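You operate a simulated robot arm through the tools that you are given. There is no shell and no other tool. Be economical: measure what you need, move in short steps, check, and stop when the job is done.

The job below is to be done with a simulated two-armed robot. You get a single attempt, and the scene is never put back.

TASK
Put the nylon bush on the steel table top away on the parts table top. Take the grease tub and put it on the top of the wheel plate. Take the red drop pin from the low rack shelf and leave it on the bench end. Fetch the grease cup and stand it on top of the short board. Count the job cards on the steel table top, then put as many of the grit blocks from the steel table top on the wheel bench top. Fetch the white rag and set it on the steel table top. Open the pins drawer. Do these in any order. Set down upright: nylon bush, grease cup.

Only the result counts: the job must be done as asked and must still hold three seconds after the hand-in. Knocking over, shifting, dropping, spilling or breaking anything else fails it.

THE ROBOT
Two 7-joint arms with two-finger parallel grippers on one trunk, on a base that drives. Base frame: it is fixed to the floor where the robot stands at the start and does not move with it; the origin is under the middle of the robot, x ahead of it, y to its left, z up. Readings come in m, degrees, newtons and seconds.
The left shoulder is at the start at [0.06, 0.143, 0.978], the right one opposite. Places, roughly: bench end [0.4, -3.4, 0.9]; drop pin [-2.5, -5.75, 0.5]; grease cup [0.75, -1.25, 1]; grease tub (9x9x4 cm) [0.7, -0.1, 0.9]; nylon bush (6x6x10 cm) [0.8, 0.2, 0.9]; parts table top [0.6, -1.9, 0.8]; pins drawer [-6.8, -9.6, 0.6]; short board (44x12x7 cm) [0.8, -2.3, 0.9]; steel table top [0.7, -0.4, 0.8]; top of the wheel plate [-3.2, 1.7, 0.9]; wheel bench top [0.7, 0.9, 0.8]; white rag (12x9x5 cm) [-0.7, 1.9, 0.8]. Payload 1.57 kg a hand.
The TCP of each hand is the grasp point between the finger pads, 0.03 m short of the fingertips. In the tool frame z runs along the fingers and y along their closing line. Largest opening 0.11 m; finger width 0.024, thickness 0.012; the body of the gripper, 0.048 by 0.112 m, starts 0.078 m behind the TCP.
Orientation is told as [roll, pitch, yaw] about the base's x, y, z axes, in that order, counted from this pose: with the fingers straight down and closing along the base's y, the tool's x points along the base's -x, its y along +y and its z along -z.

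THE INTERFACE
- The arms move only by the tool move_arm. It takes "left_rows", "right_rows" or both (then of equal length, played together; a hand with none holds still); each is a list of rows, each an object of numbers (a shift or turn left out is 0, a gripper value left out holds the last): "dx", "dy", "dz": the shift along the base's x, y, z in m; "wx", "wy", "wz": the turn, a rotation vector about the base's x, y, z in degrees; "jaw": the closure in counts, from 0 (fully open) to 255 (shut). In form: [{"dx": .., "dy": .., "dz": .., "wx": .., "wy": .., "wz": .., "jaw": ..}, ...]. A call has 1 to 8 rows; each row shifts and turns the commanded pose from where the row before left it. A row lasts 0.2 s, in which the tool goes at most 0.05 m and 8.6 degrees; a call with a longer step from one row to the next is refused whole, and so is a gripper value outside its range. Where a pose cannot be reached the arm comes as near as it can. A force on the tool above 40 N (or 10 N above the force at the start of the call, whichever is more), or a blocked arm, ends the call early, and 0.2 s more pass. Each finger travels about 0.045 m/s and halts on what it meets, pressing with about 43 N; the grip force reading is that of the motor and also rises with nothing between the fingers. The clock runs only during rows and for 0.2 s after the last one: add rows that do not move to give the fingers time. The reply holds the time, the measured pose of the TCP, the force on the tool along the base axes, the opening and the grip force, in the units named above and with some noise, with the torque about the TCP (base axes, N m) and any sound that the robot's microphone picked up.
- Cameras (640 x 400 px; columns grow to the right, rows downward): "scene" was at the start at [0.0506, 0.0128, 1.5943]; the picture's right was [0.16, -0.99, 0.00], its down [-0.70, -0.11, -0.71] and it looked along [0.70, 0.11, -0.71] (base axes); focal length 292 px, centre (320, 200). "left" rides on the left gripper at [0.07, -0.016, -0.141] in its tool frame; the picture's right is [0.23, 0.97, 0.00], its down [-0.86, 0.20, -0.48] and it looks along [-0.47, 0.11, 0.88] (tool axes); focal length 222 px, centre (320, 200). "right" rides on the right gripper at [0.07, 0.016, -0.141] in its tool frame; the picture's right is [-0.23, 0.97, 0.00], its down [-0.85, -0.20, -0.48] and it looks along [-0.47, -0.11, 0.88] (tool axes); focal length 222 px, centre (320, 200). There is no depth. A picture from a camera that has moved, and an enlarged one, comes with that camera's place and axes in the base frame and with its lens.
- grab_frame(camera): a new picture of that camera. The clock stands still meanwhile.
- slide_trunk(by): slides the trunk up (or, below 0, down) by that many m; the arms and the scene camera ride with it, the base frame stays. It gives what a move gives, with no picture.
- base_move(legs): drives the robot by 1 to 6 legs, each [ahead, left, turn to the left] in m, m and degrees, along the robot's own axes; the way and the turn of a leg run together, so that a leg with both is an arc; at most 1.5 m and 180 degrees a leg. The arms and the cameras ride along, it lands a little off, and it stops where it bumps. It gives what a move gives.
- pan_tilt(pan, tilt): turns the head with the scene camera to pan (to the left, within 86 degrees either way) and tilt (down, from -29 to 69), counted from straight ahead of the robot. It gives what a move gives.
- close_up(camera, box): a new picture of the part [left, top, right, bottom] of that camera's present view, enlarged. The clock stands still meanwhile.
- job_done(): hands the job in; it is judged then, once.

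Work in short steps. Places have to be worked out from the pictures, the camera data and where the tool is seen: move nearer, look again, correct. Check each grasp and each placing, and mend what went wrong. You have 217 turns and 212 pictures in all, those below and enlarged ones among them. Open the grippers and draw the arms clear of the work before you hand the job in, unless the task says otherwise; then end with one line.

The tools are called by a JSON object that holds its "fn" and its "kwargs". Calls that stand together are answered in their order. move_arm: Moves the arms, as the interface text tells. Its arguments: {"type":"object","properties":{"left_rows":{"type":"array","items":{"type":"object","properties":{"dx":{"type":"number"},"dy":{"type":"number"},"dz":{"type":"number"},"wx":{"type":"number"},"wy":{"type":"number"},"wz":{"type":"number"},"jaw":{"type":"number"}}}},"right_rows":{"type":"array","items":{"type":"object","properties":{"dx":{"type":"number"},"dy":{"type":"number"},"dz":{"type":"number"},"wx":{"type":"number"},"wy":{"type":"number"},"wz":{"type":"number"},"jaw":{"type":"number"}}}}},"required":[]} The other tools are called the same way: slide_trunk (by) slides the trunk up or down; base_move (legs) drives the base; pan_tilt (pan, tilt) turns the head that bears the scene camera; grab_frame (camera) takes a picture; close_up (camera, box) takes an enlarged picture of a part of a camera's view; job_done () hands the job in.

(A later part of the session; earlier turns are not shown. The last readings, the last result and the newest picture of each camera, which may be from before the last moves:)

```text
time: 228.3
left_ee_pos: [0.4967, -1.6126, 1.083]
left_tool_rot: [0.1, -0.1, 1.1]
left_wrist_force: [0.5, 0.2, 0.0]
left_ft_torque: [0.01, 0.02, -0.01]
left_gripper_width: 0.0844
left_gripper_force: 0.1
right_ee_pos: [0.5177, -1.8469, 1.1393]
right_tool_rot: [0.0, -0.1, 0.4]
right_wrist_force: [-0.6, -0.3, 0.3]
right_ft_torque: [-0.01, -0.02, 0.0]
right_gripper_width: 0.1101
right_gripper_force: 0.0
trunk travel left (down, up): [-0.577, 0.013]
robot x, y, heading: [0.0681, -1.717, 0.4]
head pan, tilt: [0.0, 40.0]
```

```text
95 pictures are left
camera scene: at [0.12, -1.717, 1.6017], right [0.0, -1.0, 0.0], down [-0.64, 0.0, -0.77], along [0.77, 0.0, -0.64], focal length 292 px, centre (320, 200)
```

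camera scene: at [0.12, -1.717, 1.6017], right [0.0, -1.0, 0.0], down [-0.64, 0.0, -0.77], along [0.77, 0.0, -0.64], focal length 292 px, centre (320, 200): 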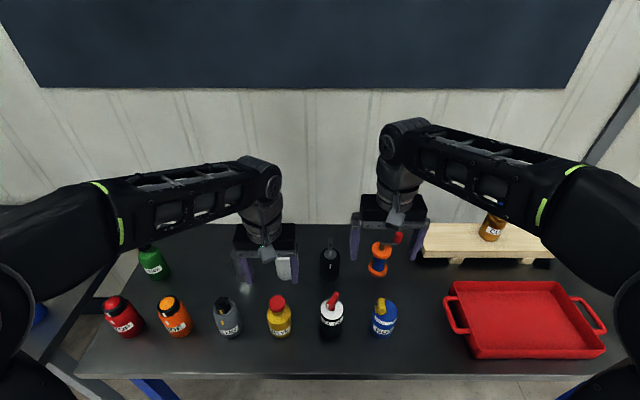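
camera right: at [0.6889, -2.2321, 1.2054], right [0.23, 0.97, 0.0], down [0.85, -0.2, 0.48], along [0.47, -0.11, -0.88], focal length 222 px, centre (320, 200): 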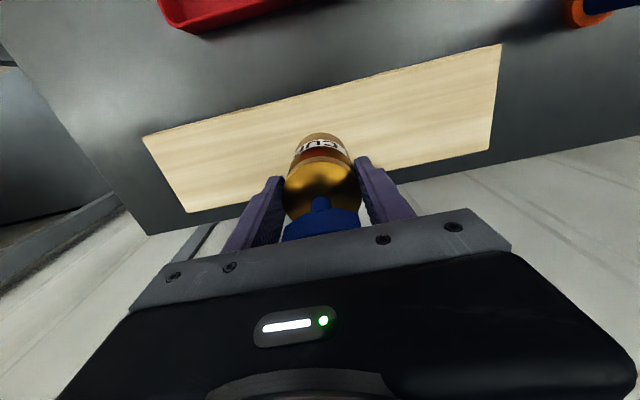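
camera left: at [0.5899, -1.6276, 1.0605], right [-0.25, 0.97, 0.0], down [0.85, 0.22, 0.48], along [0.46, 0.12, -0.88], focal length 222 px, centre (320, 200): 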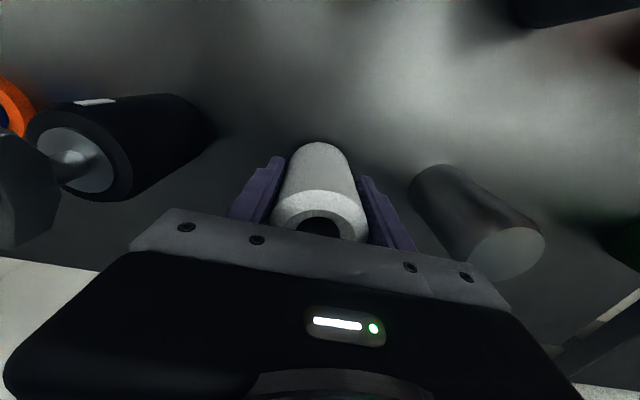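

Bush stands. Tucking the left hand, backing off, verifying, then turning toward the pin rack.

{"fn": "move_arm", "kwargs": {"left_rows": [{"dx": -0.03, "dz": 0.03, "jaw": 0}, {"dx": -0.04, "dz": 0.02}, {}], "right_rows": [{"dx": -0.04}, {"dx": -0.04}, {}]}}

{"fn": "base_move", "kwargs": {"legs": [[-0.5, 0, 0]]}}

{"fn": "close_up", "kwargs": {"camera": "scene", "box": [160, 90, 560, 340]}}

{"fn": "base_move", "kwargs": {"legs": [[0, 0, -115]]}}

{"fn": "pan_tilt", "kwargs": {"pan": 0, "tilt": 18}}

{"fn": "grab_frame", "kwargs": {"camera": "scene"}}

```text
time: 229.1
left_ee_pos: [0.4292, -1.6131, 1.1297]
left_tool_rot: [0.1, 0.0, 1.2]
left_wrist_force: [0.1, 1.3, -0.6]
left_ft_torque: [0.01, 0.01, -0.01]
left_gripper_width: 0.1098
left_gripper_force: 0.2
right_ee_pos: [0.4391, -1.8472, 1.1383]
right_tool_rot: [0.0, -0.1, 0.3]
right_wrist_force: [0.4, 0.2, 0.3]
right_ft_torque: [0.01, 0.05, 0.0]
right_gripper_width: 0.11
right_gripper_force: 0.1
trunk travel left (down, up): [-0.577, 0.013]
robot x, y, heading: [0.0642, -1.7167, 0.2]
head pan, tilt: [0.0, 40.0]
```

```text
time: 232.1
left_ee_pos: [-0.0752, -1.6171, 1.1299]
left_tool_rot: [0.1, -0.2, 0.4]
left_wrist_force: [-0.2, 0.7, 0.1]
left_ft_torque: [-0.02, -0.04, 0.0]
left_gripper_width: 0.1099
left_gripper_force: 0.0
right_ee_pos: [-0.0684, -1.8516, 1.1389]
right_tool_rot: [0.0, -0.2, -0.3]
right_wrist_force: [-1.6, 0.3, -0.5]
right_ft_torque: [0.0, -0.02, 0.01]
right_gripper_width: 0.1099
right_gripper_force: 0.1
trunk travel left (down, up): [-0.577, 0.013]
robot x, y, heading: [-0.437, -1.7125, -0.4]
head pan, tilt: [0.0, 40.0]
```

```text
1.60 times, centred on (360, 215) of scene
camera zoom: at [-0.3842, -1.7173, 1.6016], right [-0.01, -1.0, 0.0], down [-0.64, 0.0, -0.77], along [0.77, -0.01, -0.64], focal length 468 px, centre (256, 176)
```

zoom: 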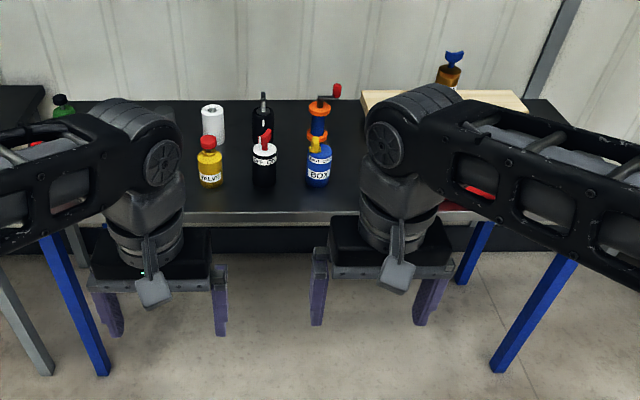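

```text
time: 237.1
left_ee_pos: [-0.4808, -2.0913, 1.1291]
left_tool_rot: [0.0, -0.1, -111.3]
left_wrist_force: [0.1, -0.4, 0.2]
left_ft_torque: [-0.02, -0.03, 0.0]
left_gripper_width: 0.11
left_gripper_force: 0.0
right_ee_pos: [-0.701, -2.0112, 1.1383]
right_tool_rot: [0.0, -0.1, -112.2]
right_wrist_force: [-0.3, -0.2, 0.7]
right_ft_torque: [-0.02, -0.01, 0.0]
right_gripper_width: 0.11
right_gripper_force: 0.0
trunk travel left (down, up): [-0.577, 0.013]
robot x, y, heading: [-0.4421, -1.7159, -112.4]
head pan, tilt: [0.0, 40.0]
```

```text
time: 238.0
left_ee_pos: [-0.4809, -2.0922, 1.1297]
left_tool_rot: [0.0, -0.1, -111.3]
left_wrist_force: [0.0, -0.8, 0.1]
left_ft_torque: [0.0, 0.01, -0.01]
left_gripper_width: 0.11
left_gripper_force: 0.0
right_ee_pos: [-0.7018, -2.011, 1.1392]
right_tool_rot: [0.0, -0.1, -112.2]
right_wrist_force: [0.4, -0.3, 0.2]
right_ft_torque: [0.0, -0.02, 0.01]
right_gripper_width: 0.1101
right_gripper_force: 0.1
trunk travel left (down, up): [-0.577, 0.013]
robot x, y, heading: [-0.439, -1.7151, -112.4]
head pan, tilt: [0.0, 18.0]
```

```text
93 pictures are left
camera scene: at [-0.4625, -1.7756, 1.6362], right [-0.93, 0.38, 0.0], down [0.12, 0.29, -0.95], along [-0.36, -0.88, -0.31], focal length 292 px, centre (320, 200)
```

scene: 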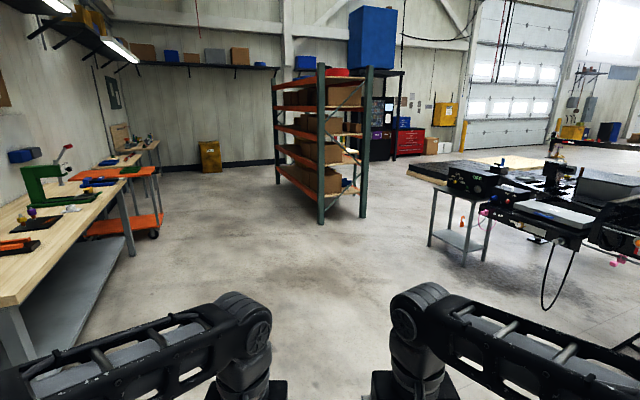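

The pin rack is straight ahead. Zooming on its low shelf.

{"fn": "close_up", "kwargs": {"camera": "scene", "box": [265, 120, 405, 208]}}

{"fn": "close_up", "kwargs": {"camera": "scene", "box": [0, 120, 180, 290]}}

```text
4.55 times, centred on (335, 164) of scene
camera zoom: at [-0.4625, -1.7756, 1.6362], right [-0.93, 0.38, 0.0], down [0.12, 0.29, -0.95], along [-0.36, -0.88, -0.31], focal length 1328 px, centre (252, 364)
```

zoom: 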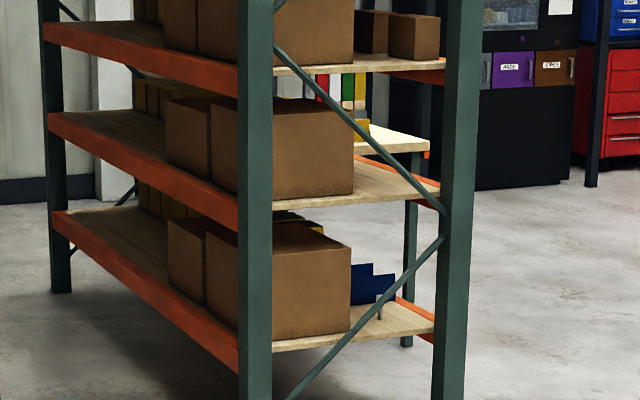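

```text
2.35 times, centred on (90, 205) of scene
camera zoom: at [-0.4625, -1.7756, 1.6362], right [-0.93, 0.38, 0.0], down [0.12, 0.29, -0.95], along [-0.36, -0.88, -0.31], focal length 688 px, centre (861, 188)
```

zoom: 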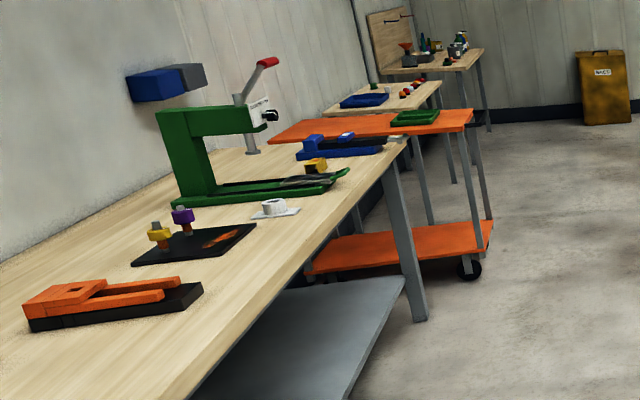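

Pin rack occupies x −2.0…−2.66, y −5.45…−7.85; the pin is near its −x face. I'll drive toward the gap between rack and the side table, then look around.

{"fn": "base_move", "kwargs": {"legs": [[0, 0, -5.3], [1.5, 0, 0], [1.2, 0, 0], [0, 0, -40]]}}

{"fn": "grab_frame", "kwargs": {"camera": "scene"}}

```text
time: 253.9
left_ee_pos: [-2.0922, -4.3731, 1.1297]
left_tool_rot: [0.1, -0.1, -159.7]
left_wrist_force: [-0.4, -0.2, -0.3]
left_ft_torque: [0.03, 0.01, 0.01]
left_gripper_width: 0.11
left_gripper_force: 0.0
right_ee_pos: [-2.1803, -4.1562, 1.139]
right_tool_rot: [0.0, 0.0, -160.4]
right_wrist_force: [0.5, 0.1, -0.4]
right_ft_torque: [0.01, -0.02, -0.02]
right_gripper_width: 0.1103
right_gripper_force: 0.1
trunk travel left (down, up): [-0.577, 0.013]
robot x, y, heading: [-1.7858, -4.1583, -160.3]
head pan, tilt: [0.0, 18.0]
```

```text
90 pictures are left
camera scene: at [-1.8438, -4.1769, 1.6363], right [-0.33, 0.94, 0.0], down [0.29, 0.1, -0.95], along [-0.9, -0.32, -0.31], focal length 292 px, centre (320, 200)
```

scene: 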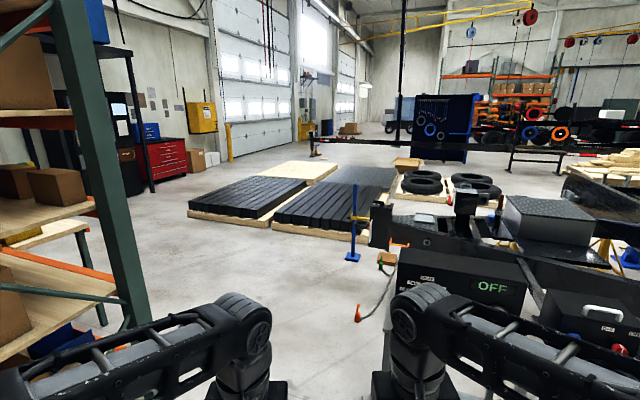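

I'll turn to face +x, sidestep to y≈-4.9, back through the gap to x≈-3.2, then sidestep along the rack's −x face; this keeps the hands away from obstacles.

{"fn": "base_move", "kwargs": {"legs": [[0, 0, 160.5], [0, -0.72, 0]]}}

{"fn": "pan_tilt", "kwargs": {"pan": -86, "tilt": 30}}

{"fn": "grab_frame", "kwargs": {"camera": "scene"}}

```text
time: 264.5
left_ee_pos: [-1.4221, -4.7948, 1.1301]
left_tool_rot: [0.1, -0.1, -0.1]
left_wrist_force: [0.0, -0.5, 1.4]
left_ft_torque: [0.02, 0.02, 0.01]
left_gripper_width: 0.1102
left_gripper_force: 0.1
right_ee_pos: [-1.4178, -5.0306, 1.1389]
right_tool_rot: [0.0, -0.1, -0.8]
right_wrist_force: [-0.1, 0.4, -0.2]
right_ft_torque: [0.0, 0.03, 0.01]
right_gripper_width: 0.1101
right_gripper_force: 0.0
trunk travel left (down, up): [-0.577, 0.013]
robot x, y, heading: [-1.7925, -4.8955, -0.9]
head pan, tilt: [0.0, 18.0]
```

```text
time: 266.1
left_ee_pos: [-1.4216, -4.7953, 1.13]
left_tool_rot: [0.1, -0.1, -0.1]
left_wrist_force: [0.2, 0.1, -0.6]
left_ft_torque: [-0.01, 0.03, -0.02]
left_gripper_width: 0.1099
left_gripper_force: 0.0
right_ee_pos: [-1.4167, -5.0298, 1.1389]
right_tool_rot: [0.0, -0.1, -0.8]
right_wrist_force: [1.8, 0.5, -0.5]
right_ft_torque: [0.0, -0.01, -0.01]
right_gripper_width: 0.1101
right_gripper_force: 0.2
trunk travel left (down, up): [-0.577, 0.013]
robot x, y, heading: [-1.7865, -4.8921, -0.8]
head pan, tilt: [-85.9, 30.0]
```

```text
89 pictures are left
camera scene: at [-1.8118, -4.9816, 1.617], right [-1.0, -0.06, 0.0], down [-0.03, 0.5, -0.87], along [0.05, -0.86, -0.5], focal length 292 px, centre (320, 200)
```

scene: 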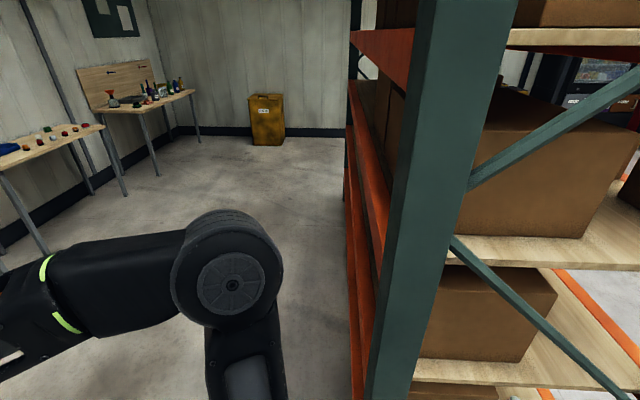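

Rack end is ~0.5 m to my right, clear. Backing through the gap.

{"fn": "base_move", "kwargs": {"legs": [[-1.0, 0, 0.8], [-0.42, 0, 0]]}}

{"fn": "pan_tilt", "kwargs": {"pan": -50, "tilt": 40}}

{"fn": "grab_frame", "kwargs": {"camera": "scene"}}

```text
time: 273.3
left_ee_pos: [-2.8136, -4.791, 1.1301]
left_tool_rot: [0.1, -0.1, 2.3]
left_wrist_force: [-0.4, -0.8, 0.1]
left_ft_torque: [0.01, -0.03, -0.02]
left_gripper_width: 0.1097
left_gripper_force: 0.1
right_ee_pos: [-2.7985, -5.0237, 1.1393]
right_tool_rot: [0.0, -0.1, 1.6]
right_wrist_force: [1.0, -0.5, 0.5]
right_ft_torque: [0.03, -0.02, -0.03]
right_gripper_width: 0.11
right_gripper_force: 0.0
trunk travel left (down, up): [-0.577, 0.013]
robot x, y, heading: [-3.1759, -4.9028, 1.5]
head pan, tilt: [-85.9, 30.0]
```

```text
time: 274.3
left_ee_pos: [-2.8125, -4.7908, 1.1309]
left_tool_rot: [0.0, -0.1, 2.3]
left_wrist_force: [-0.4, -0.7, -0.3]
left_ft_torque: [-0.02, 0.01, 0.04]
left_gripper_width: 0.11
left_gripper_force: 0.1
right_ee_pos: [-2.7984, -5.0256, 1.1396]
right_tool_rot: [-0.1, -0.1, 1.7]
right_wrist_force: [0.2, -0.3, -0.2]
right_ft_torque: [-0.04, -0.01, 0.0]
right_gripper_width: 0.1097
right_gripper_force: 0.0
trunk travel left (down, up): [-0.577, 0.013]
robot x, y, heading: [-3.174, -4.9027, 1.4]
head pan, tilt: [-50.0, 40.0]
```

```text
88 pictures are left
camera scene: at [-3.1469, -4.9672, 1.6016], right [-0.75, -0.66, 0.0], down [-0.43, 0.48, -0.77], along [0.51, -0.57, -0.64], focal length 292 px, centre (320, 200)
```

scene: 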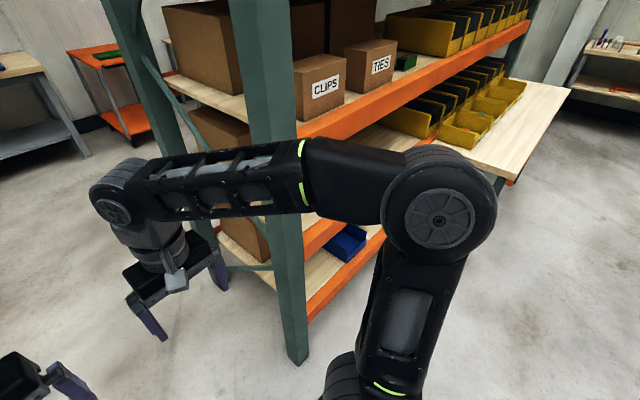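

The low shelf with a blue bin is visible. Sidestepping along this face to y≈-5.6 and lowering the trunk to look in.

{"fn": "base_move", "kwargs": {"legs": [[-0.05, -0.7, -1.5]]}}

{"fn": "pan_tilt", "kwargs": {"pan": 0, "tilt": 50}}

{"fn": "grab_frame", "kwargs": {"camera": "scene"}}

{"fn": "grab_frame", "kwargs": {"camera": "left"}}

```text
time: 278.1
left_ee_pos: [-2.8455, -5.486, 1.1285]
left_tool_rot: [0.1, 0.0, 1.5]
left_wrist_force: [0.1, 0.3, -0.6]
left_ft_torque: [0.03, 0.0, 0.02]
left_gripper_width: 0.1102
left_gripper_force: 0.0
right_ee_pos: [-2.836, -5.7197, 1.1396]
right_tool_rot: [0.0, -0.1, 1.0]
right_wrist_force: [-0.2, -0.1, -0.7]
right_ft_torque: [0.03, 0.01, 0.0]
right_gripper_width: 0.1101
right_gripper_force: 0.1
trunk travel left (down, up): [-0.577, 0.013]
robot x, y, heading: [-3.2086, -5.5905, 0.7]
head pan, tilt: [-50.0, 40.0]
```

```text
time: 279.3
left_ee_pos: [-2.8479, -5.4862, 1.1307]
left_tool_rot: [0.1, -0.1, 1.6]
left_wrist_force: [-0.2, -0.4, 0.8]
left_ft_torque: [0.01, 0.0, 0.0]
left_gripper_width: 0.1102
left_gripper_force: 0.0
right_ee_pos: [-2.8358, -5.7196, 1.1396]
right_tool_rot: [0.0, -0.1, 0.9]
right_wrist_force: [0.8, -0.9, -0.2]
right_ft_torque: [-0.02, 0.0, 0.02]
right_gripper_width: 0.11
right_gripper_force: 0.1
trunk travel left (down, up): [-0.577, 0.013]
robot x, y, heading: [-3.211, -5.5878, 0.7]
head pan, tilt: [0.0, 50.0]
```

```text
87 pictures are left
camera scene: at [-3.1622, -5.5928, 1.5874], right [0.01, -1.0, 0.0], down [-0.77, -0.01, -0.64], along [0.64, 0.01, -0.77], focal length 292 px, centre (320, 200)
```

scene: 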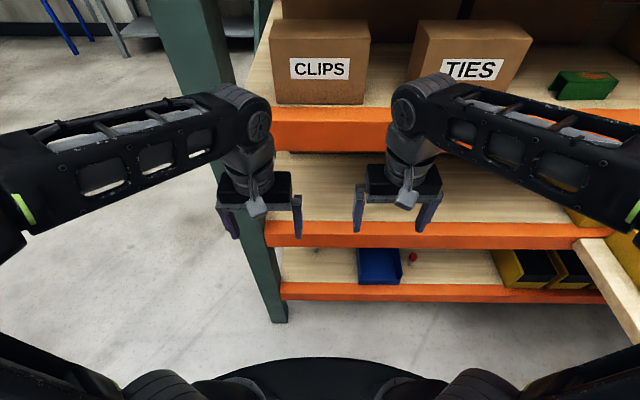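

```text
86 pictures are left
camera left: at [-2.9175, -5.5041, 1.2709], right [-0.25, 0.97, 0.0], down [0.85, 0.22, 0.48], along [0.46, 0.12, -0.88], focal length 222 px, centre (320, 200)
```

left: 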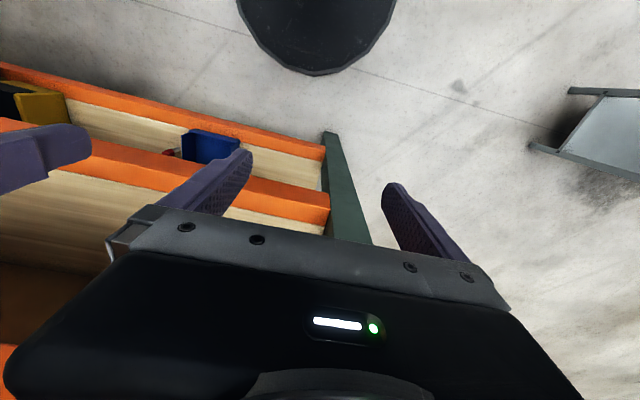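

A small red item is next to the blue bin on the low shelf. Zooming.

{"fn": "close_up", "kwargs": {"camera": "scene", "box": [270, 235, 430, 335]}}

{"fn": "slide_trunk", "kwargs": {"by": -0.35}}

{"fn": "pan_tilt", "kwargs": {"pan": -10, "tilt": 42}}

{"fn": "grab_frame", "kwargs": {"camera": "scene"}}

```text
4.00 times, centred on (350, 285) of scene
camera zoom: at [-3.1622, -5.5928, 1.5874], right [0.01, -1.0, 0.0], down [-0.77, -0.01, -0.64], along [0.64, 0.01, -0.77], focal length 1169 px, centre (200, -140)
```

zoom: 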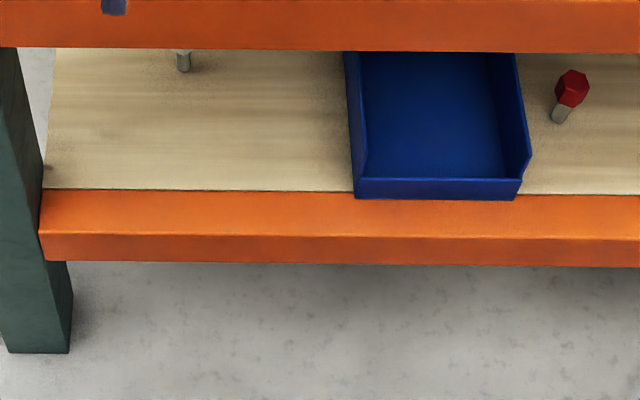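

```text
time: 282.7
left_ee_pos: [-2.8476, -5.4857, 0.7795]
left_tool_rot: [0.1, -0.1, 1.7]
left_wrist_force: [0.1, -0.1, 0.8]
left_ft_torque: [0.01, 0.02, 0.0]
left_gripper_width: 0.1101
left_gripper_force: 0.1
right_ee_pos: [-2.836, -5.7212, 0.7891]
right_tool_rot: [-0.2, -0.2, 1.0]
right_wrist_force: [-0.3, 0.4, -0.2]
right_ft_torque: [-0.03, 0.01, -0.03]
right_gripper_width: 0.11
right_gripper_force: 0.0
trunk travel left (down, up): [-0.227, 0.363]
robot x, y, heading: [-3.2103, -5.5913, 0.7]
head pan, tilt: [0.0, 50.0]
```

```text
time: 283.4
left_ee_pos: [-2.8476, -5.486, 0.7794]
left_tool_rot: [0.1, -0.1, 1.7]
left_wrist_force: [0.1, 0.0, 0.5]
left_ft_torque: [0.01, -0.01, -0.03]
left_gripper_width: 0.1099
left_gripper_force: 0.1
right_ee_pos: [-2.8365, -5.721, 0.7884]
right_tool_rot: [-0.1, -0.1, 0.9]
right_wrist_force: [0.7, 0.1, -0.3]
right_ft_torque: [0.01, -0.03, -0.02]
right_gripper_width: 0.1098
right_gripper_force: 0.1
trunk travel left (down, up): [-0.227, 0.363]
robot x, y, heading: [-3.2091, -5.5932, 0.9]
head pan, tilt: [-10.0, 42.0]
```

```text
84 pictures are left
camera scene: at [-3.1567, -5.6072, 1.2486], right [-0.16, -0.99, 0.0], down [-0.66, 0.11, -0.74], along [0.73, -0.12, -0.67], focal length 292 px, centre (320, 200)
```

scene: 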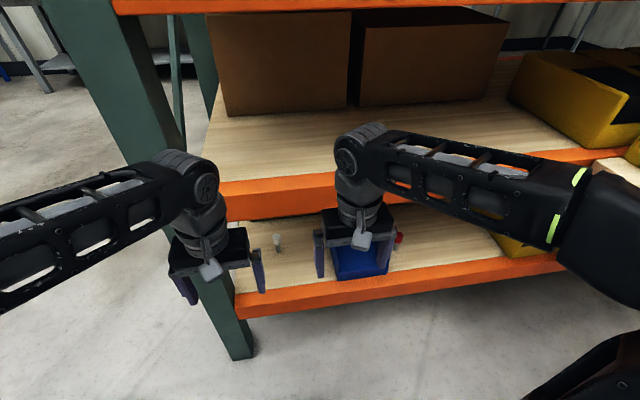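

The red pin stands upright on the low shelf at ≈(-2.566,-5.97), ~10 cm tall; opening between shelves is z 0.43–0.74. I'll tilt the right hand 45° forward, lower a bit more and sidestep slightly.

{"fn": "base_move", "kwargs": {"legs": [[0, -0.13, -0.9]]}}

{"fn": "move_arm", "kwargs": {"right_rows": [{"wy": -7.5, "dx": -0.01}, {"wy": -7.5, "dx": -0.01}, {"wy": -7.5, "dx": -0.01}, {"wy": -7.5}, {"wy": -7.5}, {"wy": -7.5}, {}], "left_rows": [{"dx": -0.03}, {"dx": -0.03}, {"dx": -0.03}, {"dx": -0.03, "dy": 0.03}, {"dy": 0.04}, {"dy": 0.03}, {}]}}

{"fn": "slide_trunk", "kwargs": {"by": -0.1}}

{"fn": "grab_frame", "kwargs": {"camera": "right"}}

{"fn": "grab_frame", "kwargs": {"camera": "scene"}}

```text
time: 284.7
left_ee_pos: [-2.8458, -5.6229, 0.7796]
left_tool_rot: [0.1, -0.2, 0.7]
left_wrist_force: [0.4, 0.0, -0.3]
left_ft_torque: [0.0, 0.03, -0.01]
left_gripper_width: 0.1098
left_gripper_force: 0.0
right_ee_pos: [-2.8375, -5.8562, 0.7896]
right_tool_rot: [0.0, -0.1, 0.1]
right_wrist_force: [0.3, -0.8, -0.1]
right_ft_torque: [0.0, 0.01, 0.01]
right_gripper_width: 0.11
right_gripper_force: 0.2
trunk travel left (down, up): [-0.227, 0.363]
robot x, y, heading: [-3.2089, -5.7236, 0.2]
head pan, tilt: [-10.0, 42.0]
```

```text
time: 286.3
left_ee_pos: [-2.9671, -5.5213, 0.779]
left_tool_rot: [0.1, 0.0, 0.6]
left_wrist_force: [0.4, 0.1, 0.2]
left_ft_torque: [-0.03, 0.01, 0.03]
left_gripper_width: 0.1101
left_gripper_force: 0.1
right_ee_pos: [-2.8505, -5.8473, 0.8154]
right_tool_rot: [0.1, -45.0, 0.1]
right_wrist_force: [0.0, 0.8, -0.8]
right_ft_torque: [-0.04, 0.04, -0.03]
right_gripper_width: 0.11
right_gripper_force: 0.1
right hand out of reach, approached as far as the arm can: row 6
trunk travel left (down, up): [-0.227, 0.363]
robot x, y, heading: [-3.2071, -5.7272, -0.2]
head pan, tilt: [-10.0, 42.0]
```

```text
time: 287.7
left_ee_pos: [-2.9674, -5.5213, 0.6796]
left_tool_rot: [0.1, -0.1, 0.8]
left_wrist_force: [0.1, 0.2, 0.1]
left_ft_torque: [0.01, 0.02, 0.0]
left_gripper_width: 0.1099
left_gripper_force: 0.0
right_ee_pos: [-2.8499, -5.847, 0.7147]
right_tool_rot: [0.1, -45.0, 0.0]
right_wrist_force: [1.0, -0.5, -0.4]
right_ft_torque: [-0.01, -0.02, 0.01]
right_gripper_width: 0.1101
right_gripper_force: 0.1
trunk travel left (down, up): [-0.127, 0.463]
robot x, y, heading: [-3.2083, -5.7207, -0.2]
head pan, tilt: [-10.0, 42.0]
```

```text
83 pictures are left
camera right: at [-3.0002, -5.83, 0.766], right [0.16, 0.97, 0.16], down [0.27, -0.2, 0.94], along [0.95, -0.11, -0.29], focal length 222 px, centre (320, 200)
```

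right: 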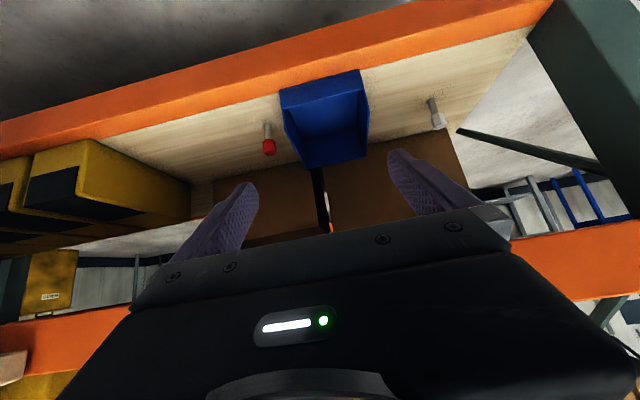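

```text
82 pictures are left
camera scene: at [-3.1563, -5.7389, 1.1487], right [-0.18, -0.98, 0.0], down [-0.66, 0.12, -0.74], along [0.73, -0.13, -0.67], focal length 292 px, centre (320, 200)
```

scene: 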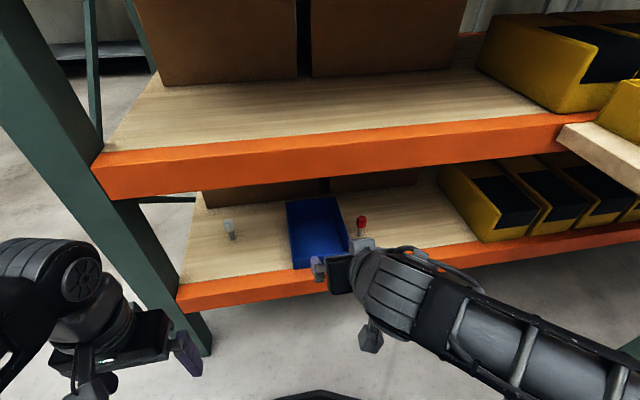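

Refined: pin head at ≈(-2.525,-5.992,0.455), shelf ≈0.40; the bin wall is only ~5 cm away, so I'll pre-close the jaws to ~5.5 cm. Moving to a start point on the 45° approach line.

{"fn": "move_arm", "kwargs": {"right_rows": [{"dx": 0.015, "dy": -0.035, "jaw": 127}, {"dx": 0.015, "dy": -0.035}, {"dx": 0.015, "dy": -0.035}, {"dx": 0.015, "dy": -0.035}, {"dx": 0.01}, {}]}}

{"fn": "grab_frame", "kwargs": {"camera": "right"}}

{"fn": "grab_frame", "kwargs": {"camera": "scene"}}

```text
time: 289.1
left_ee_pos: [-2.9662, -5.521, 0.6796]
left_tool_rot: [0.0, -0.1, 0.7]
left_wrist_force: [0.5, 0.4, 1.2]
left_ft_torque: [-0.02, -0.04, 0.04]
left_gripper_width: 0.1099
left_gripper_force: 0.2
right_ee_pos: [-2.7798, -5.987, 0.716]
right_tool_rot: [0.0, -44.9, 0.0]
right_wrist_force: [0.6, -0.9, -0.2]
right_ft_torque: [0.01, 0.01, 0.0]
right_gripper_width: 0.0553
right_gripper_force: 0.0
trunk travel left (down, up): [-0.127, 0.463]
robot x, y, heading: [-3.2106, -5.7239, -0.3]
head pan, tilt: [-10.0, 42.0]
```

```text
81 pictures are left
camera right: at [-2.9297, -5.9698, 0.7666], right [0.16, 0.97, 0.16], down [0.27, -0.2, 0.94], along [0.95, -0.11, -0.29], focal length 222 px, centre (320, 200)
```

right: 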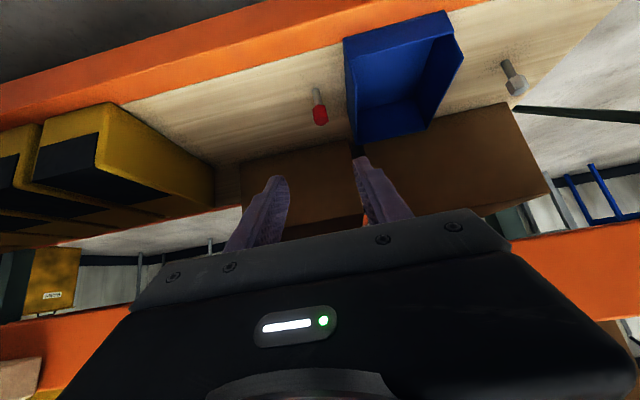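

```text
80 pictures are left
camera scene: at [-3.1563, -5.7389, 1.1487], right [-0.18, -0.98, 0.0], down [-0.66, 0.12, -0.74], along [0.73, -0.13, -0.67], focal length 292 px, centre (320, 200)
```

scene: 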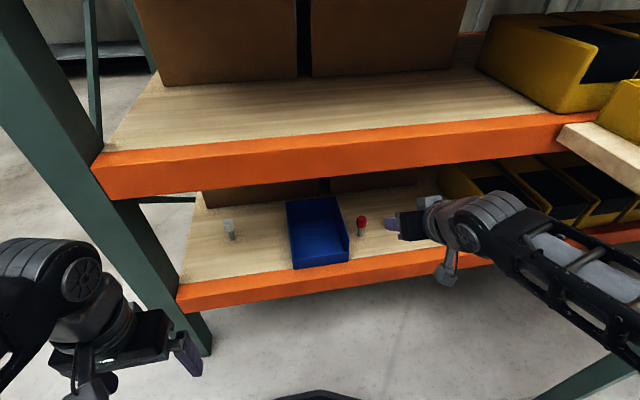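

Head refined to (-2.545,-5.983,0.473). Sliding along the approach line most of the way, then check.

{"fn": "move_arm", "kwargs": {"right_rows": [{"dx": 0.032, "dy": 0.004, "dz": -0.033}, {"dx": 0.032, "dz": -0.033}, {"dx": 0.032, "dz": -0.033}, {"dx": 0.032, "dz": -0.033}, {"dx": 0.02, "dz": -0.022}, {}]}}

{"fn": "grab_frame", "kwargs": {"camera": "right"}}

{"fn": "grab_frame", "kwargs": {"camera": "scene"}}

```text
time: 290.5
left_ee_pos: [-2.968, -5.522, 0.6786]
left_tool_rot: [0.1, -0.1, 0.7]
left_wrist_force: [-0.5, -0.4, -0.1]
left_ft_torque: [-0.06, -0.02, 0.0]
left_gripper_width: 0.11
left_gripper_force: 0.0
right_ee_pos: [-2.6333, -5.9842, 0.5623]
right_tool_rot: [-0.1, -44.9, -0.1]
right_wrist_force: [0.3, -0.2, -0.6]
right_ft_torque: [-0.02, -0.04, -0.02]
right_gripper_width: 0.0555
right_gripper_force: 0.0
trunk travel left (down, up): [-0.127, 0.463]
robot x, y, heading: [-3.2085, -5.7256, -0.2]
head pan, tilt: [-10.0, 42.0]
```

```text
79 pictures are left
camera right: at [-2.7813, -5.9667, 0.6135], right [0.16, 0.97, 0.16], down [0.27, -0.2, 0.94], along [0.95, -0.11, -0.29], focal length 222 px, centre (320, 200)
```

right: 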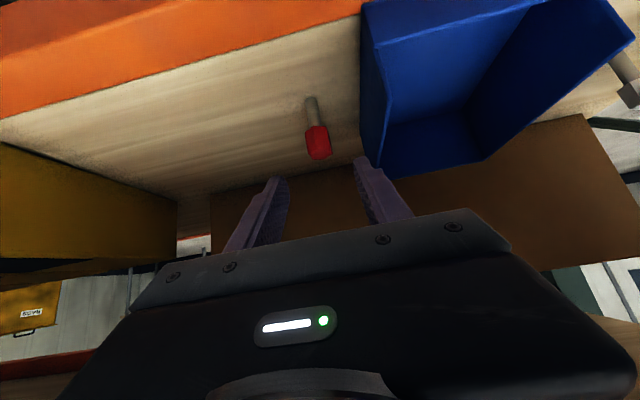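

```text
78 pictures are left
camera scene: at [-3.1561, -5.739, 1.1486], right [-0.18, -0.98, 0.0], down [-0.66, 0.12, -0.74], along [0.73, -0.13, -0.67], focal length 292 px, centre (320, 200)
```

scene: 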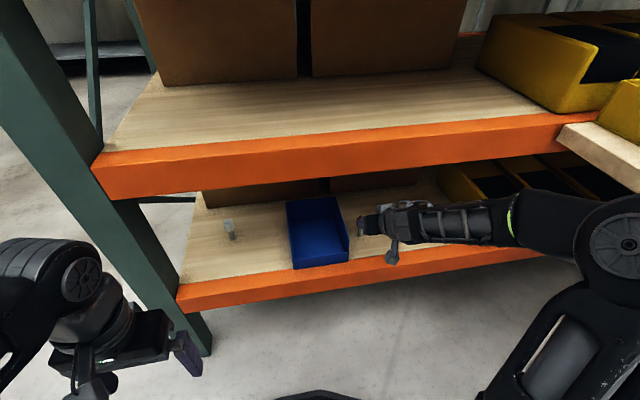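

Still on line; target (-2.533,-5.986,0.463). Advancing the rest in two parts.

{"fn": "move_arm", "kwargs": {"right_rows": [{"dx": 0.03, "dy": -0.002, "dz": -0.03}, {"dx": 0.03, "dz": -0.03}, {}]}}

{"fn": "grab_frame", "kwargs": {"camera": "right"}}

```text
time: 291.3
left_ee_pos: [-2.967, -5.5225, 0.6791]
left_tool_rot: [0.1, -0.1, 0.7]
left_wrist_force: [-0.1, 0.1, 1.2]
left_ft_torque: [0.03, -0.02, -0.02]
left_gripper_width: 0.1101
left_gripper_force: 0.0
right_ee_pos: [-2.5719, -5.9845, 0.5018]
right_tool_rot: [0.0, -44.9, 0.0]
right_wrist_force: [-0.1, 0.6, 0.1]
right_ft_torque: [0.0, 0.03, 0.03]
right_gripper_width: 0.0552
right_gripper_force: 0.0
trunk travel left (down, up): [-0.127, 0.463]
robot x, y, heading: [-3.2069, -5.7245, 0.0]
head pan, tilt: [-10.0, 42.0]
```

```text
77 pictures are left
camera right: at [-2.7207, -5.9663, 0.5525], right [0.16, 0.97, 0.16], down [0.27, -0.2, 0.94], along [0.95, -0.11, -0.29], focal length 222 px, centre (320, 200)
```

right: 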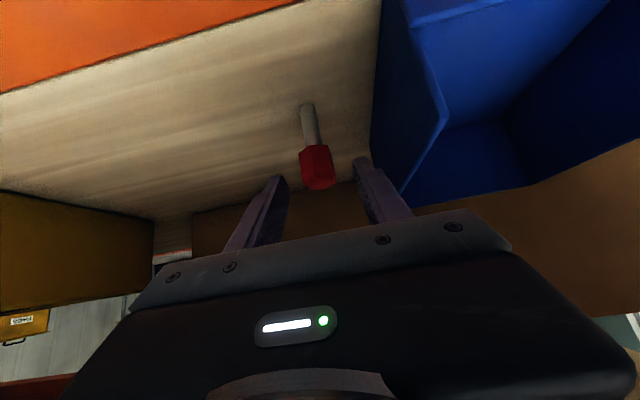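

Head at (-2.544,-5.984,0.468). Final 3–4 cm, then close.

{"fn": "move_arm", "kwargs": {"right_rows": [{"dx": 0.015, "dz": -0.017}, {"dx": 0.014, "dz": -0.018}, {}]}}

{"fn": "grab_frame", "kwargs": {"camera": "right"}}

```text
time: 292.1
left_ee_pos: [-2.9676, -5.5222, 0.6788]
left_tool_rot: [0.1, -0.1, 0.8]
left_wrist_force: [-0.2, 0.4, 0.3]
left_ft_torque: [0.02, -0.04, 0.01]
left_gripper_width: 0.11
left_gripper_force: 0.1
right_ee_pos: [-2.5429, -5.9841, 0.4673]
right_tool_rot: [0.1, -44.9, 0.0]
right_wrist_force: [0.3, -0.4, 0.0]
right_ft_torque: [0.03, -0.01, 0.03]
right_gripper_width: 0.0551
right_gripper_force: 0.1
trunk travel left (down, up): [-0.127, 0.463]
robot x, y, heading: [-3.2083, -5.7224, 0.0]
head pan, tilt: [-10.0, 42.0]
```

```text
76 pictures are left
camera right: at [-2.6915, -5.9671, 0.518], right [0.16, 0.97, 0.16], down [0.27, -0.2, 0.94], along [0.95, -0.11, -0.29], focal length 222 px, centre (320, 200)
```

right: 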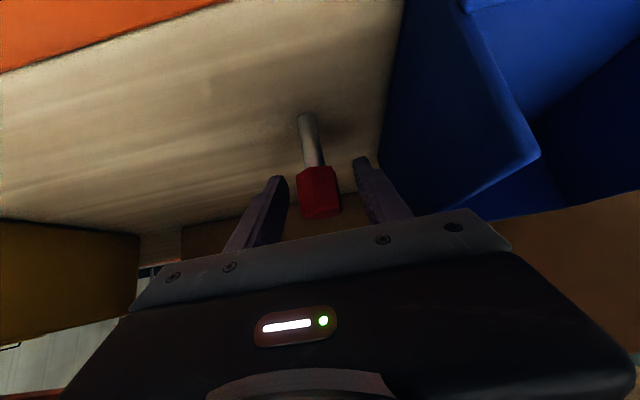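

Head is between the pads. Closing, then lifting a little to check.

{"fn": "move_arm", "kwargs": {"right_rows": [{"jaw": 255}, {}, {}, {}, {}]}}

{"fn": "move_arm", "kwargs": {"right_rows": [{"dz": 0.02}, {"dx": -0.02, "dz": 0.025}, {"dx": -0.03, "dz": 0.03}, {"dx": -0.035, "dz": 0.03}, {}]}}

{"fn": "grab_frame", "kwargs": {"camera": "right"}}

```text
time: 293.3
left_ee_pos: [-2.9677, -5.5222, 0.6795]
left_tool_rot: [0.1, 0.0, 0.6]
left_wrist_force: [0.5, 0.8, 0.3]
left_ft_torque: [0.01, -0.03, 0.01]
left_gripper_width: 0.11
left_gripper_force: 0.0
right_ee_pos: [-2.5436, -5.9838, 0.4679]
right_tool_rot: [0.1, -44.9, 0.0]
right_wrist_force: [0.5, -0.3, 0.6]
right_ft_torque: [0.0, -0.04, 0.02]
right_gripper_width: 0.0307
right_gripper_force: 39.3
trunk travel left (down, up): [-0.127, 0.463]
robot x, y, heading: [-3.208, -5.7213, -0.1]
head pan, tilt: [-10.0, 42.0]
```

```text
time: 294.5
left_ee_pos: [-2.9682, -5.5211, 0.6781]
left_tool_rot: [0.0, -0.1, 0.7]
left_wrist_force: [-0.4, 1.0, -0.3]
left_ft_torque: [0.03, -0.01, 0.0]
left_gripper_width: 0.11
left_gripper_force: 0.1
right_ee_pos: [-2.6309, -5.9836, 0.568]
right_tool_rot: [0.1, -44.9, -0.1]
right_wrist_force: [-0.4, -0.3, -1.6]
right_ft_torque: [0.0, 0.04, 0.02]
right_gripper_width: 0.0303
right_gripper_force: 39.8
trunk travel left (down, up): [-0.127, 0.463]
robot x, y, heading: [-3.2114, -5.7232, -0.2]
head pan, tilt: [-10.0, 42.0]
```

```text
75 pictures are left
camera right: at [-2.7801, -5.9661, 0.6203], right [0.16, 0.97, 0.16], down [0.27, -0.2, 0.94], along [0.95, -0.11, -0.29], focal length 222 px, centre (320, 200)
```

right: 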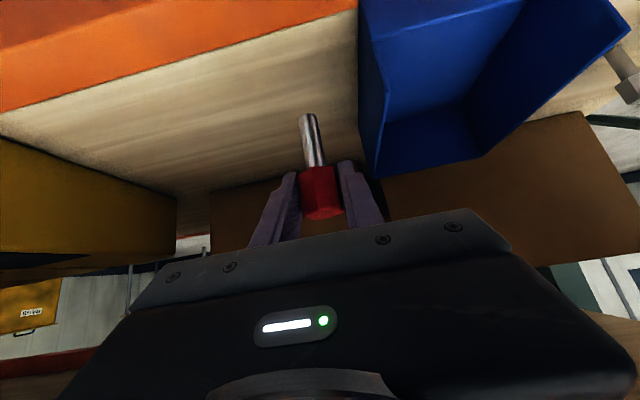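

Pin held. Retracting clear of the rack, raising the trunk, and driving back out toward the bench end.

{"fn": "move_arm", "kwargs": {"right_rows": [{"dx": -0.035, "dz": 0.03}, {"dx": -0.035, "dz": 0.03}, {"dx": -0.045}, {"dx": -0.045}, {"dx": -0.045}, {"dx": -0.04, "dy": 0.02}, {"dy": 0.03}, {}]}}

{"fn": "slide_trunk", "kwargs": {"by": 0.45}}

{"fn": "base_move", "kwargs": {"legs": [[0, 0.82, 0], [1.0, 0, 0], [0.45, 0, 0], [0, 1.5, 0], [0.9, 0, 0]]}}

{"fn": "pan_tilt", "kwargs": {"pan": 0, "tilt": 35}}

{"fn": "grab_frame", "kwargs": {"camera": "scene"}}

```text
time: 296.3
left_ee_pos: [-2.9669, -5.5212, 0.6789]
left_tool_rot: [0.1, -0.2, 0.7]
left_wrist_force: [0.2, 0.6, -0.4]
left_ft_torque: [0.0, 0.02, -0.01]
left_gripper_width: 0.11
left_gripper_force: 0.1
right_ee_pos: [-2.8073, -5.9603, 0.6916]
right_tool_rot: [-0.1, -44.7, 0.0]
right_wrist_force: [-0.5, -1.0, -1.5]
right_ft_torque: [0.0, 0.0, -0.01]
right_gripper_width: 0.0304
right_gripper_force: 40.7
right hand out of reach, approached as far as the arm can: row 4, 5, 6, 7
trunk travel left (down, up): [-0.127, 0.463]
robot x, y, heading: [-3.2116, -5.7253, -0.0]
head pan, tilt: [-10.0, 42.0]
```

```text
refused: 0.45 is not a number from -0.4 to 0.4
```

```text
time: 319.2
left_ee_pos: [-0.5671, -3.2191, 0.6786]
left_tool_rot: [0.1, -0.1, 1.3]
left_wrist_force: [-0.1, 0.6, -0.6]
left_ft_torque: [0.0, 0.05, -0.01]
left_gripper_width: 0.1099
left_gripper_force: 0.2
right_ee_pos: [-0.4011, -3.6575, 0.691]
right_tool_rot: [0.0, -44.7, 0.6]
right_wrist_force: [-0.7, 0.0, -2.0]
right_ft_torque: [0.01, 0.01, -0.02]
right_gripper_width: 0.0305
right_gripper_force: 39.5
trunk travel left (down, up): [-0.127, 0.463]
robot x, y, heading: [-0.8075, -3.4253, 0.7]
head pan, tilt: [-10.0, 42.0]
```

```text
time: 320.0
left_ee_pos: [-0.5667, -3.2188, 0.6791]
left_tool_rot: [0.1, -0.1, 1.5]
left_wrist_force: [0.1, 0.8, 0.7]
left_ft_torque: [0.01, 0.01, 0.0]
left_gripper_width: 0.1099
left_gripper_force: 0.0
right_ee_pos: [-0.4017, -3.6561, 0.6922]
right_tool_rot: [0.0, -44.8, 0.7]
right_wrist_force: [-0.5, -0.1, -1.0]
right_ft_torque: [-0.01, 0.01, -0.05]
right_gripper_width: 0.0303
right_gripper_force: 39.2
trunk travel left (down, up): [-0.127, 0.463]
robot x, y, heading: [-0.8087, -3.4256, 0.7]
head pan, tilt: [0.0, 35.0]
```

```text
74 pictures are left
camera scene: at [-0.7478, -3.4247, 1.1591], right [0.01, -1.0, 0.0], down [-0.57, -0.01, -0.82], along [0.82, 0.01, -0.57], focal length 292 px, centre (320, 200)
```

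scene: 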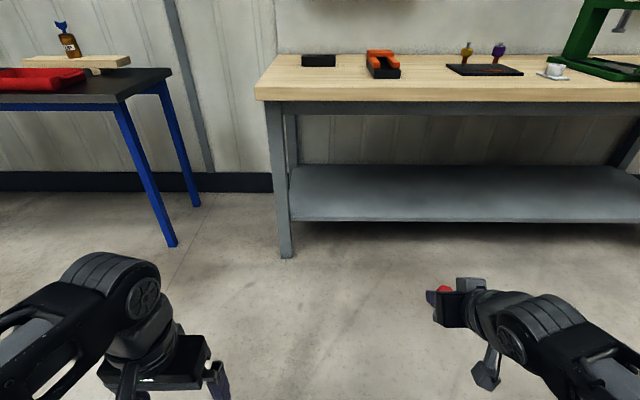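

Nothing was touched on the way. The bench's left end (y≥-3.2 edge) has free wood around (0.4,-3.4). Raising the trunk and moving in.

{"fn": "slide_trunk", "kwargs": {"by": 0.4}}

{"fn": "base_move", "kwargs": {"legs": [[0.6, 0.22, -0.7]]}}

{"fn": "pan_tilt", "kwargs": {"pan": -10, "tilt": 45}}

{"fn": "grab_frame", "kwargs": {"camera": "scene"}}

{"fn": "grab_frame", "kwargs": {"camera": "right"}}

```text
time: 323.8
left_ee_pos: [-0.5676, -3.2198, 1.0798]
left_tool_rot: [0.0, -0.2, 1.4]
left_wrist_force: [0.1, -0.2, 0.3]
left_ft_torque: [0.0, 0.02, -0.02]
left_gripper_width: 0.1101
left_gripper_force: 0.1
right_ee_pos: [-0.4019, -3.6562, 1.0919]
right_tool_rot: [0.0, -44.8, 0.7]
right_wrist_force: [-0.1, -1.1, -0.4]
right_ft_torque: [-0.01, 0.02, 0.02]
right_gripper_width: 0.0304
right_gripper_force: 40.0
trunk travel left (down, up): [-0.527, 0.063]
robot x, y, heading: [-0.8057, -3.4259, 0.5]
head pan, tilt: [0.0, 35.0]
```

```text
time: 327.4
left_ee_pos: [0.0489, -3.0002, 1.0783]
left_tool_rot: [0.2, -0.1, 0.6]
left_wrist_force: [-0.2, 0.7, -0.1]
left_ft_torque: [-0.02, 0.02, 0.01]
left_gripper_width: 0.1102
left_gripper_force: 0.1
right_ee_pos: [0.2067, -3.4388, 1.0906]
right_tool_rot: [0.1, -44.9, -0.3]
right_wrist_force: [0.3, -0.6, -1.0]
right_ft_torque: [0.04, 0.02, 0.0]
right_gripper_width: 0.0303
right_gripper_force: 39.8
trunk travel left (down, up): [-0.527, 0.063]
robot x, y, heading: [-0.1968, -3.2019, -0.6]
head pan, tilt: [0.0, 35.0]
```

```text
time: 328.1
left_ee_pos: [0.0484, -2.9998, 1.0788]
left_tool_rot: [0.1, -0.1, 0.5]
left_wrist_force: [0.4, 0.5, -0.3]
left_ft_torque: [-0.02, 0.0, -0.01]
left_gripper_width: 0.11
left_gripper_force: 0.1
right_ee_pos: [0.2079, -3.4402, 1.0919]
right_tool_rot: [0.0, -44.8, -0.3]
right_wrist_force: [-0.2, 0.6, -1.7]
right_ft_torque: [-0.03, 0.01, -0.01]
right_gripper_width: 0.0302
right_gripper_force: 39.7
trunk travel left (down, up): [-0.527, 0.063]
robot x, y, heading: [-0.1913, -3.2, -0.7]
head pan, tilt: [-10.0, 45.0]
```

```text
73 pictures are left
camera scene: at [-0.1439, -3.2165, 1.5444], right [-0.18, -0.98, 0.0], down [-0.7, 0.13, -0.71], along [0.7, -0.13, -0.71], focal length 292 px, centre (320, 200)
```

scene: 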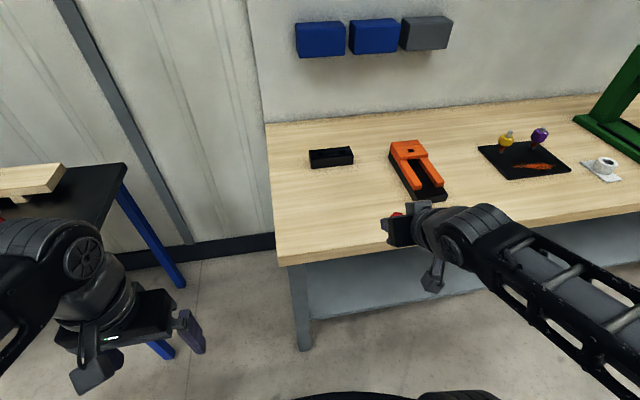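

```text
72 pictures are left
camera right: at [0.0578, -3.4229, 1.143], right [0.17, 0.97, 0.16], down [0.27, -0.2, 0.94], along [0.95, -0.11, -0.29], focal length 222 px, centre (320, 200)
```

right: 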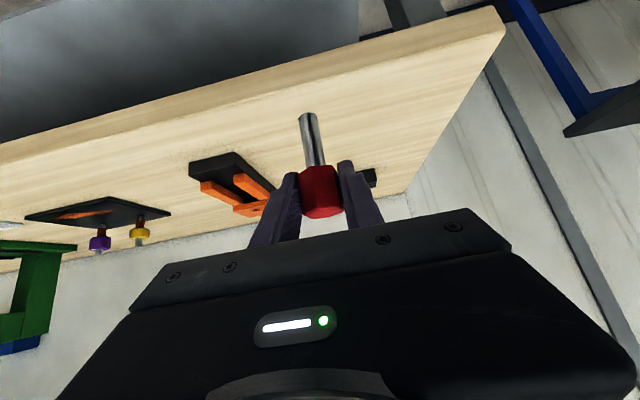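

Bench front edge x≈0.32. Extending the pin over (0.42,-3.40), staying high.

{"fn": "move_arm", "kwargs": {"right_rows": [{"dx": 0.045, "dy": 0.01}, {"dx": 0.045, "dy": 0.01}, {"dx": 0.045, "dy": 0.01, "dz": -0.01}, {"dx": 0.045, "dy": 0.01, "dz": -0.015}, {"dx": 0.03, "dz": -0.03}, {}]}}

{"fn": "grab_frame", "kwargs": {"camera": "scene"}}

{"fn": "grab_frame", "kwargs": {"camera": "right"}}

```text
time: 329.5
left_ee_pos: [0.0477, -3.0002, 1.0787]
left_tool_rot: [0.1, -0.1, 0.5]
left_wrist_force: [0.0, 0.5, -0.1]
left_ft_torque: [0.0, -0.01, 0.01]
left_gripper_width: 0.1099
left_gripper_force: 0.1
right_ee_pos: [0.4193, -3.399, 1.0348]
right_tool_rot: [0.0, -44.9, -0.3]
right_wrist_force: [0.4, 0.2, -1.0]
right_ft_torque: [-0.01, 0.0, 0.0]
right_gripper_width: 0.0304
right_gripper_force: 39.6
trunk travel left (down, up): [-0.527, 0.063]
robot x, y, heading: [-0.1924, -3.2017, -0.3]
head pan, tilt: [-10.0, 45.0]
```

```text
71 pictures are left
camera scene: at [-0.1445, -3.2165, 1.5444], right [-0.18, -0.98, 0.0], down [-0.7, 0.13, -0.71], along [0.7, -0.13, -0.71], focal length 292 px, centre (320, 200)
```

scene: 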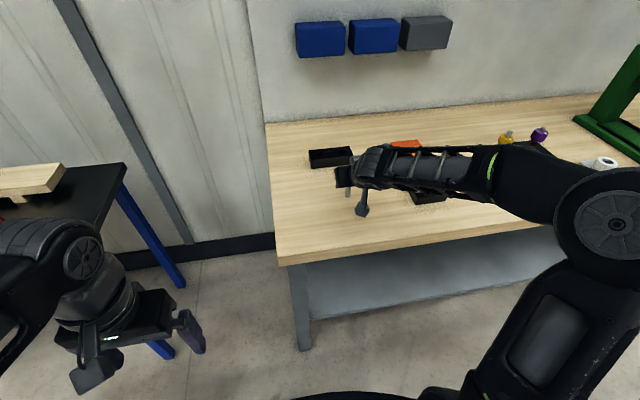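

```text
70 pictures are left
camera right: at [0.2703, -3.3819, 1.0862], right [0.17, 0.97, 0.16], down [0.27, -0.2, 0.94], along [0.95, -0.11, -0.29], focal length 222 px, centre (320, 200)
```

right: 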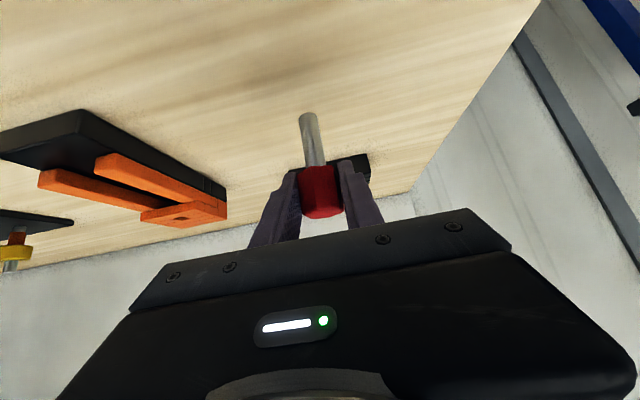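

Clear around. Lowering to near contact.

{"fn": "move_arm", "kwargs": {"right_rows": [{"dz": -0.03}, {"dz": -0.02}, {"dz": -0.01}, {"dz": -0.006}, {"dz": -0.005}, {}]}}

{"fn": "grab_frame", "kwargs": {"camera": "right"}}

```text
time: 330.9
left_ee_pos: [0.0477, -3.0004, 1.0795]
left_tool_rot: [0.0, 0.0, 0.5]
left_wrist_force: [0.5, -0.7, 1.1]
left_ft_torque: [0.02, -0.02, -0.02]
left_gripper_width: 0.11
left_gripper_force: 0.1
right_ee_pos: [0.4171, -3.3996, 0.9678]
right_tool_rot: [-0.1, -45.1, -0.2]
right_wrist_force: [1.9, -1.0, 14.4]
right_ft_torque: [-0.11, -0.15, -0.01]
right_gripper_width: 0.0304
right_gripper_force: 39.5
trunk travel left (down, up): [-0.527, 0.063]
robot x, y, heading: [-0.1939, -3.1994, -0.5]
head pan, tilt: [-10.0, 45.0]
```

```text
69 pictures are left
camera right: at [0.2682, -3.3816, 1.0178], right [0.17, 0.97, 0.16], down [0.26, -0.2, 0.94], along [0.95, -0.11, -0.29], focal length 222 px, centre (320, 200)
```

right: 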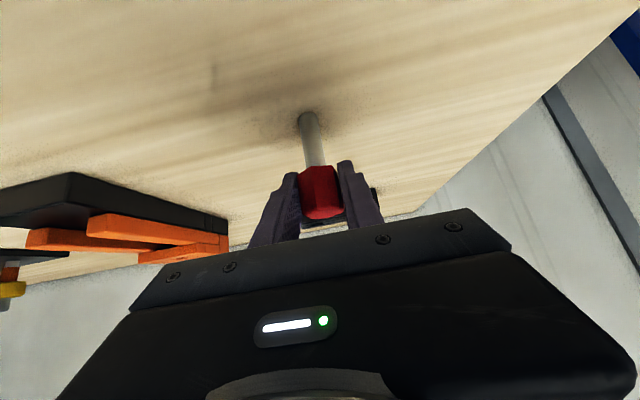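

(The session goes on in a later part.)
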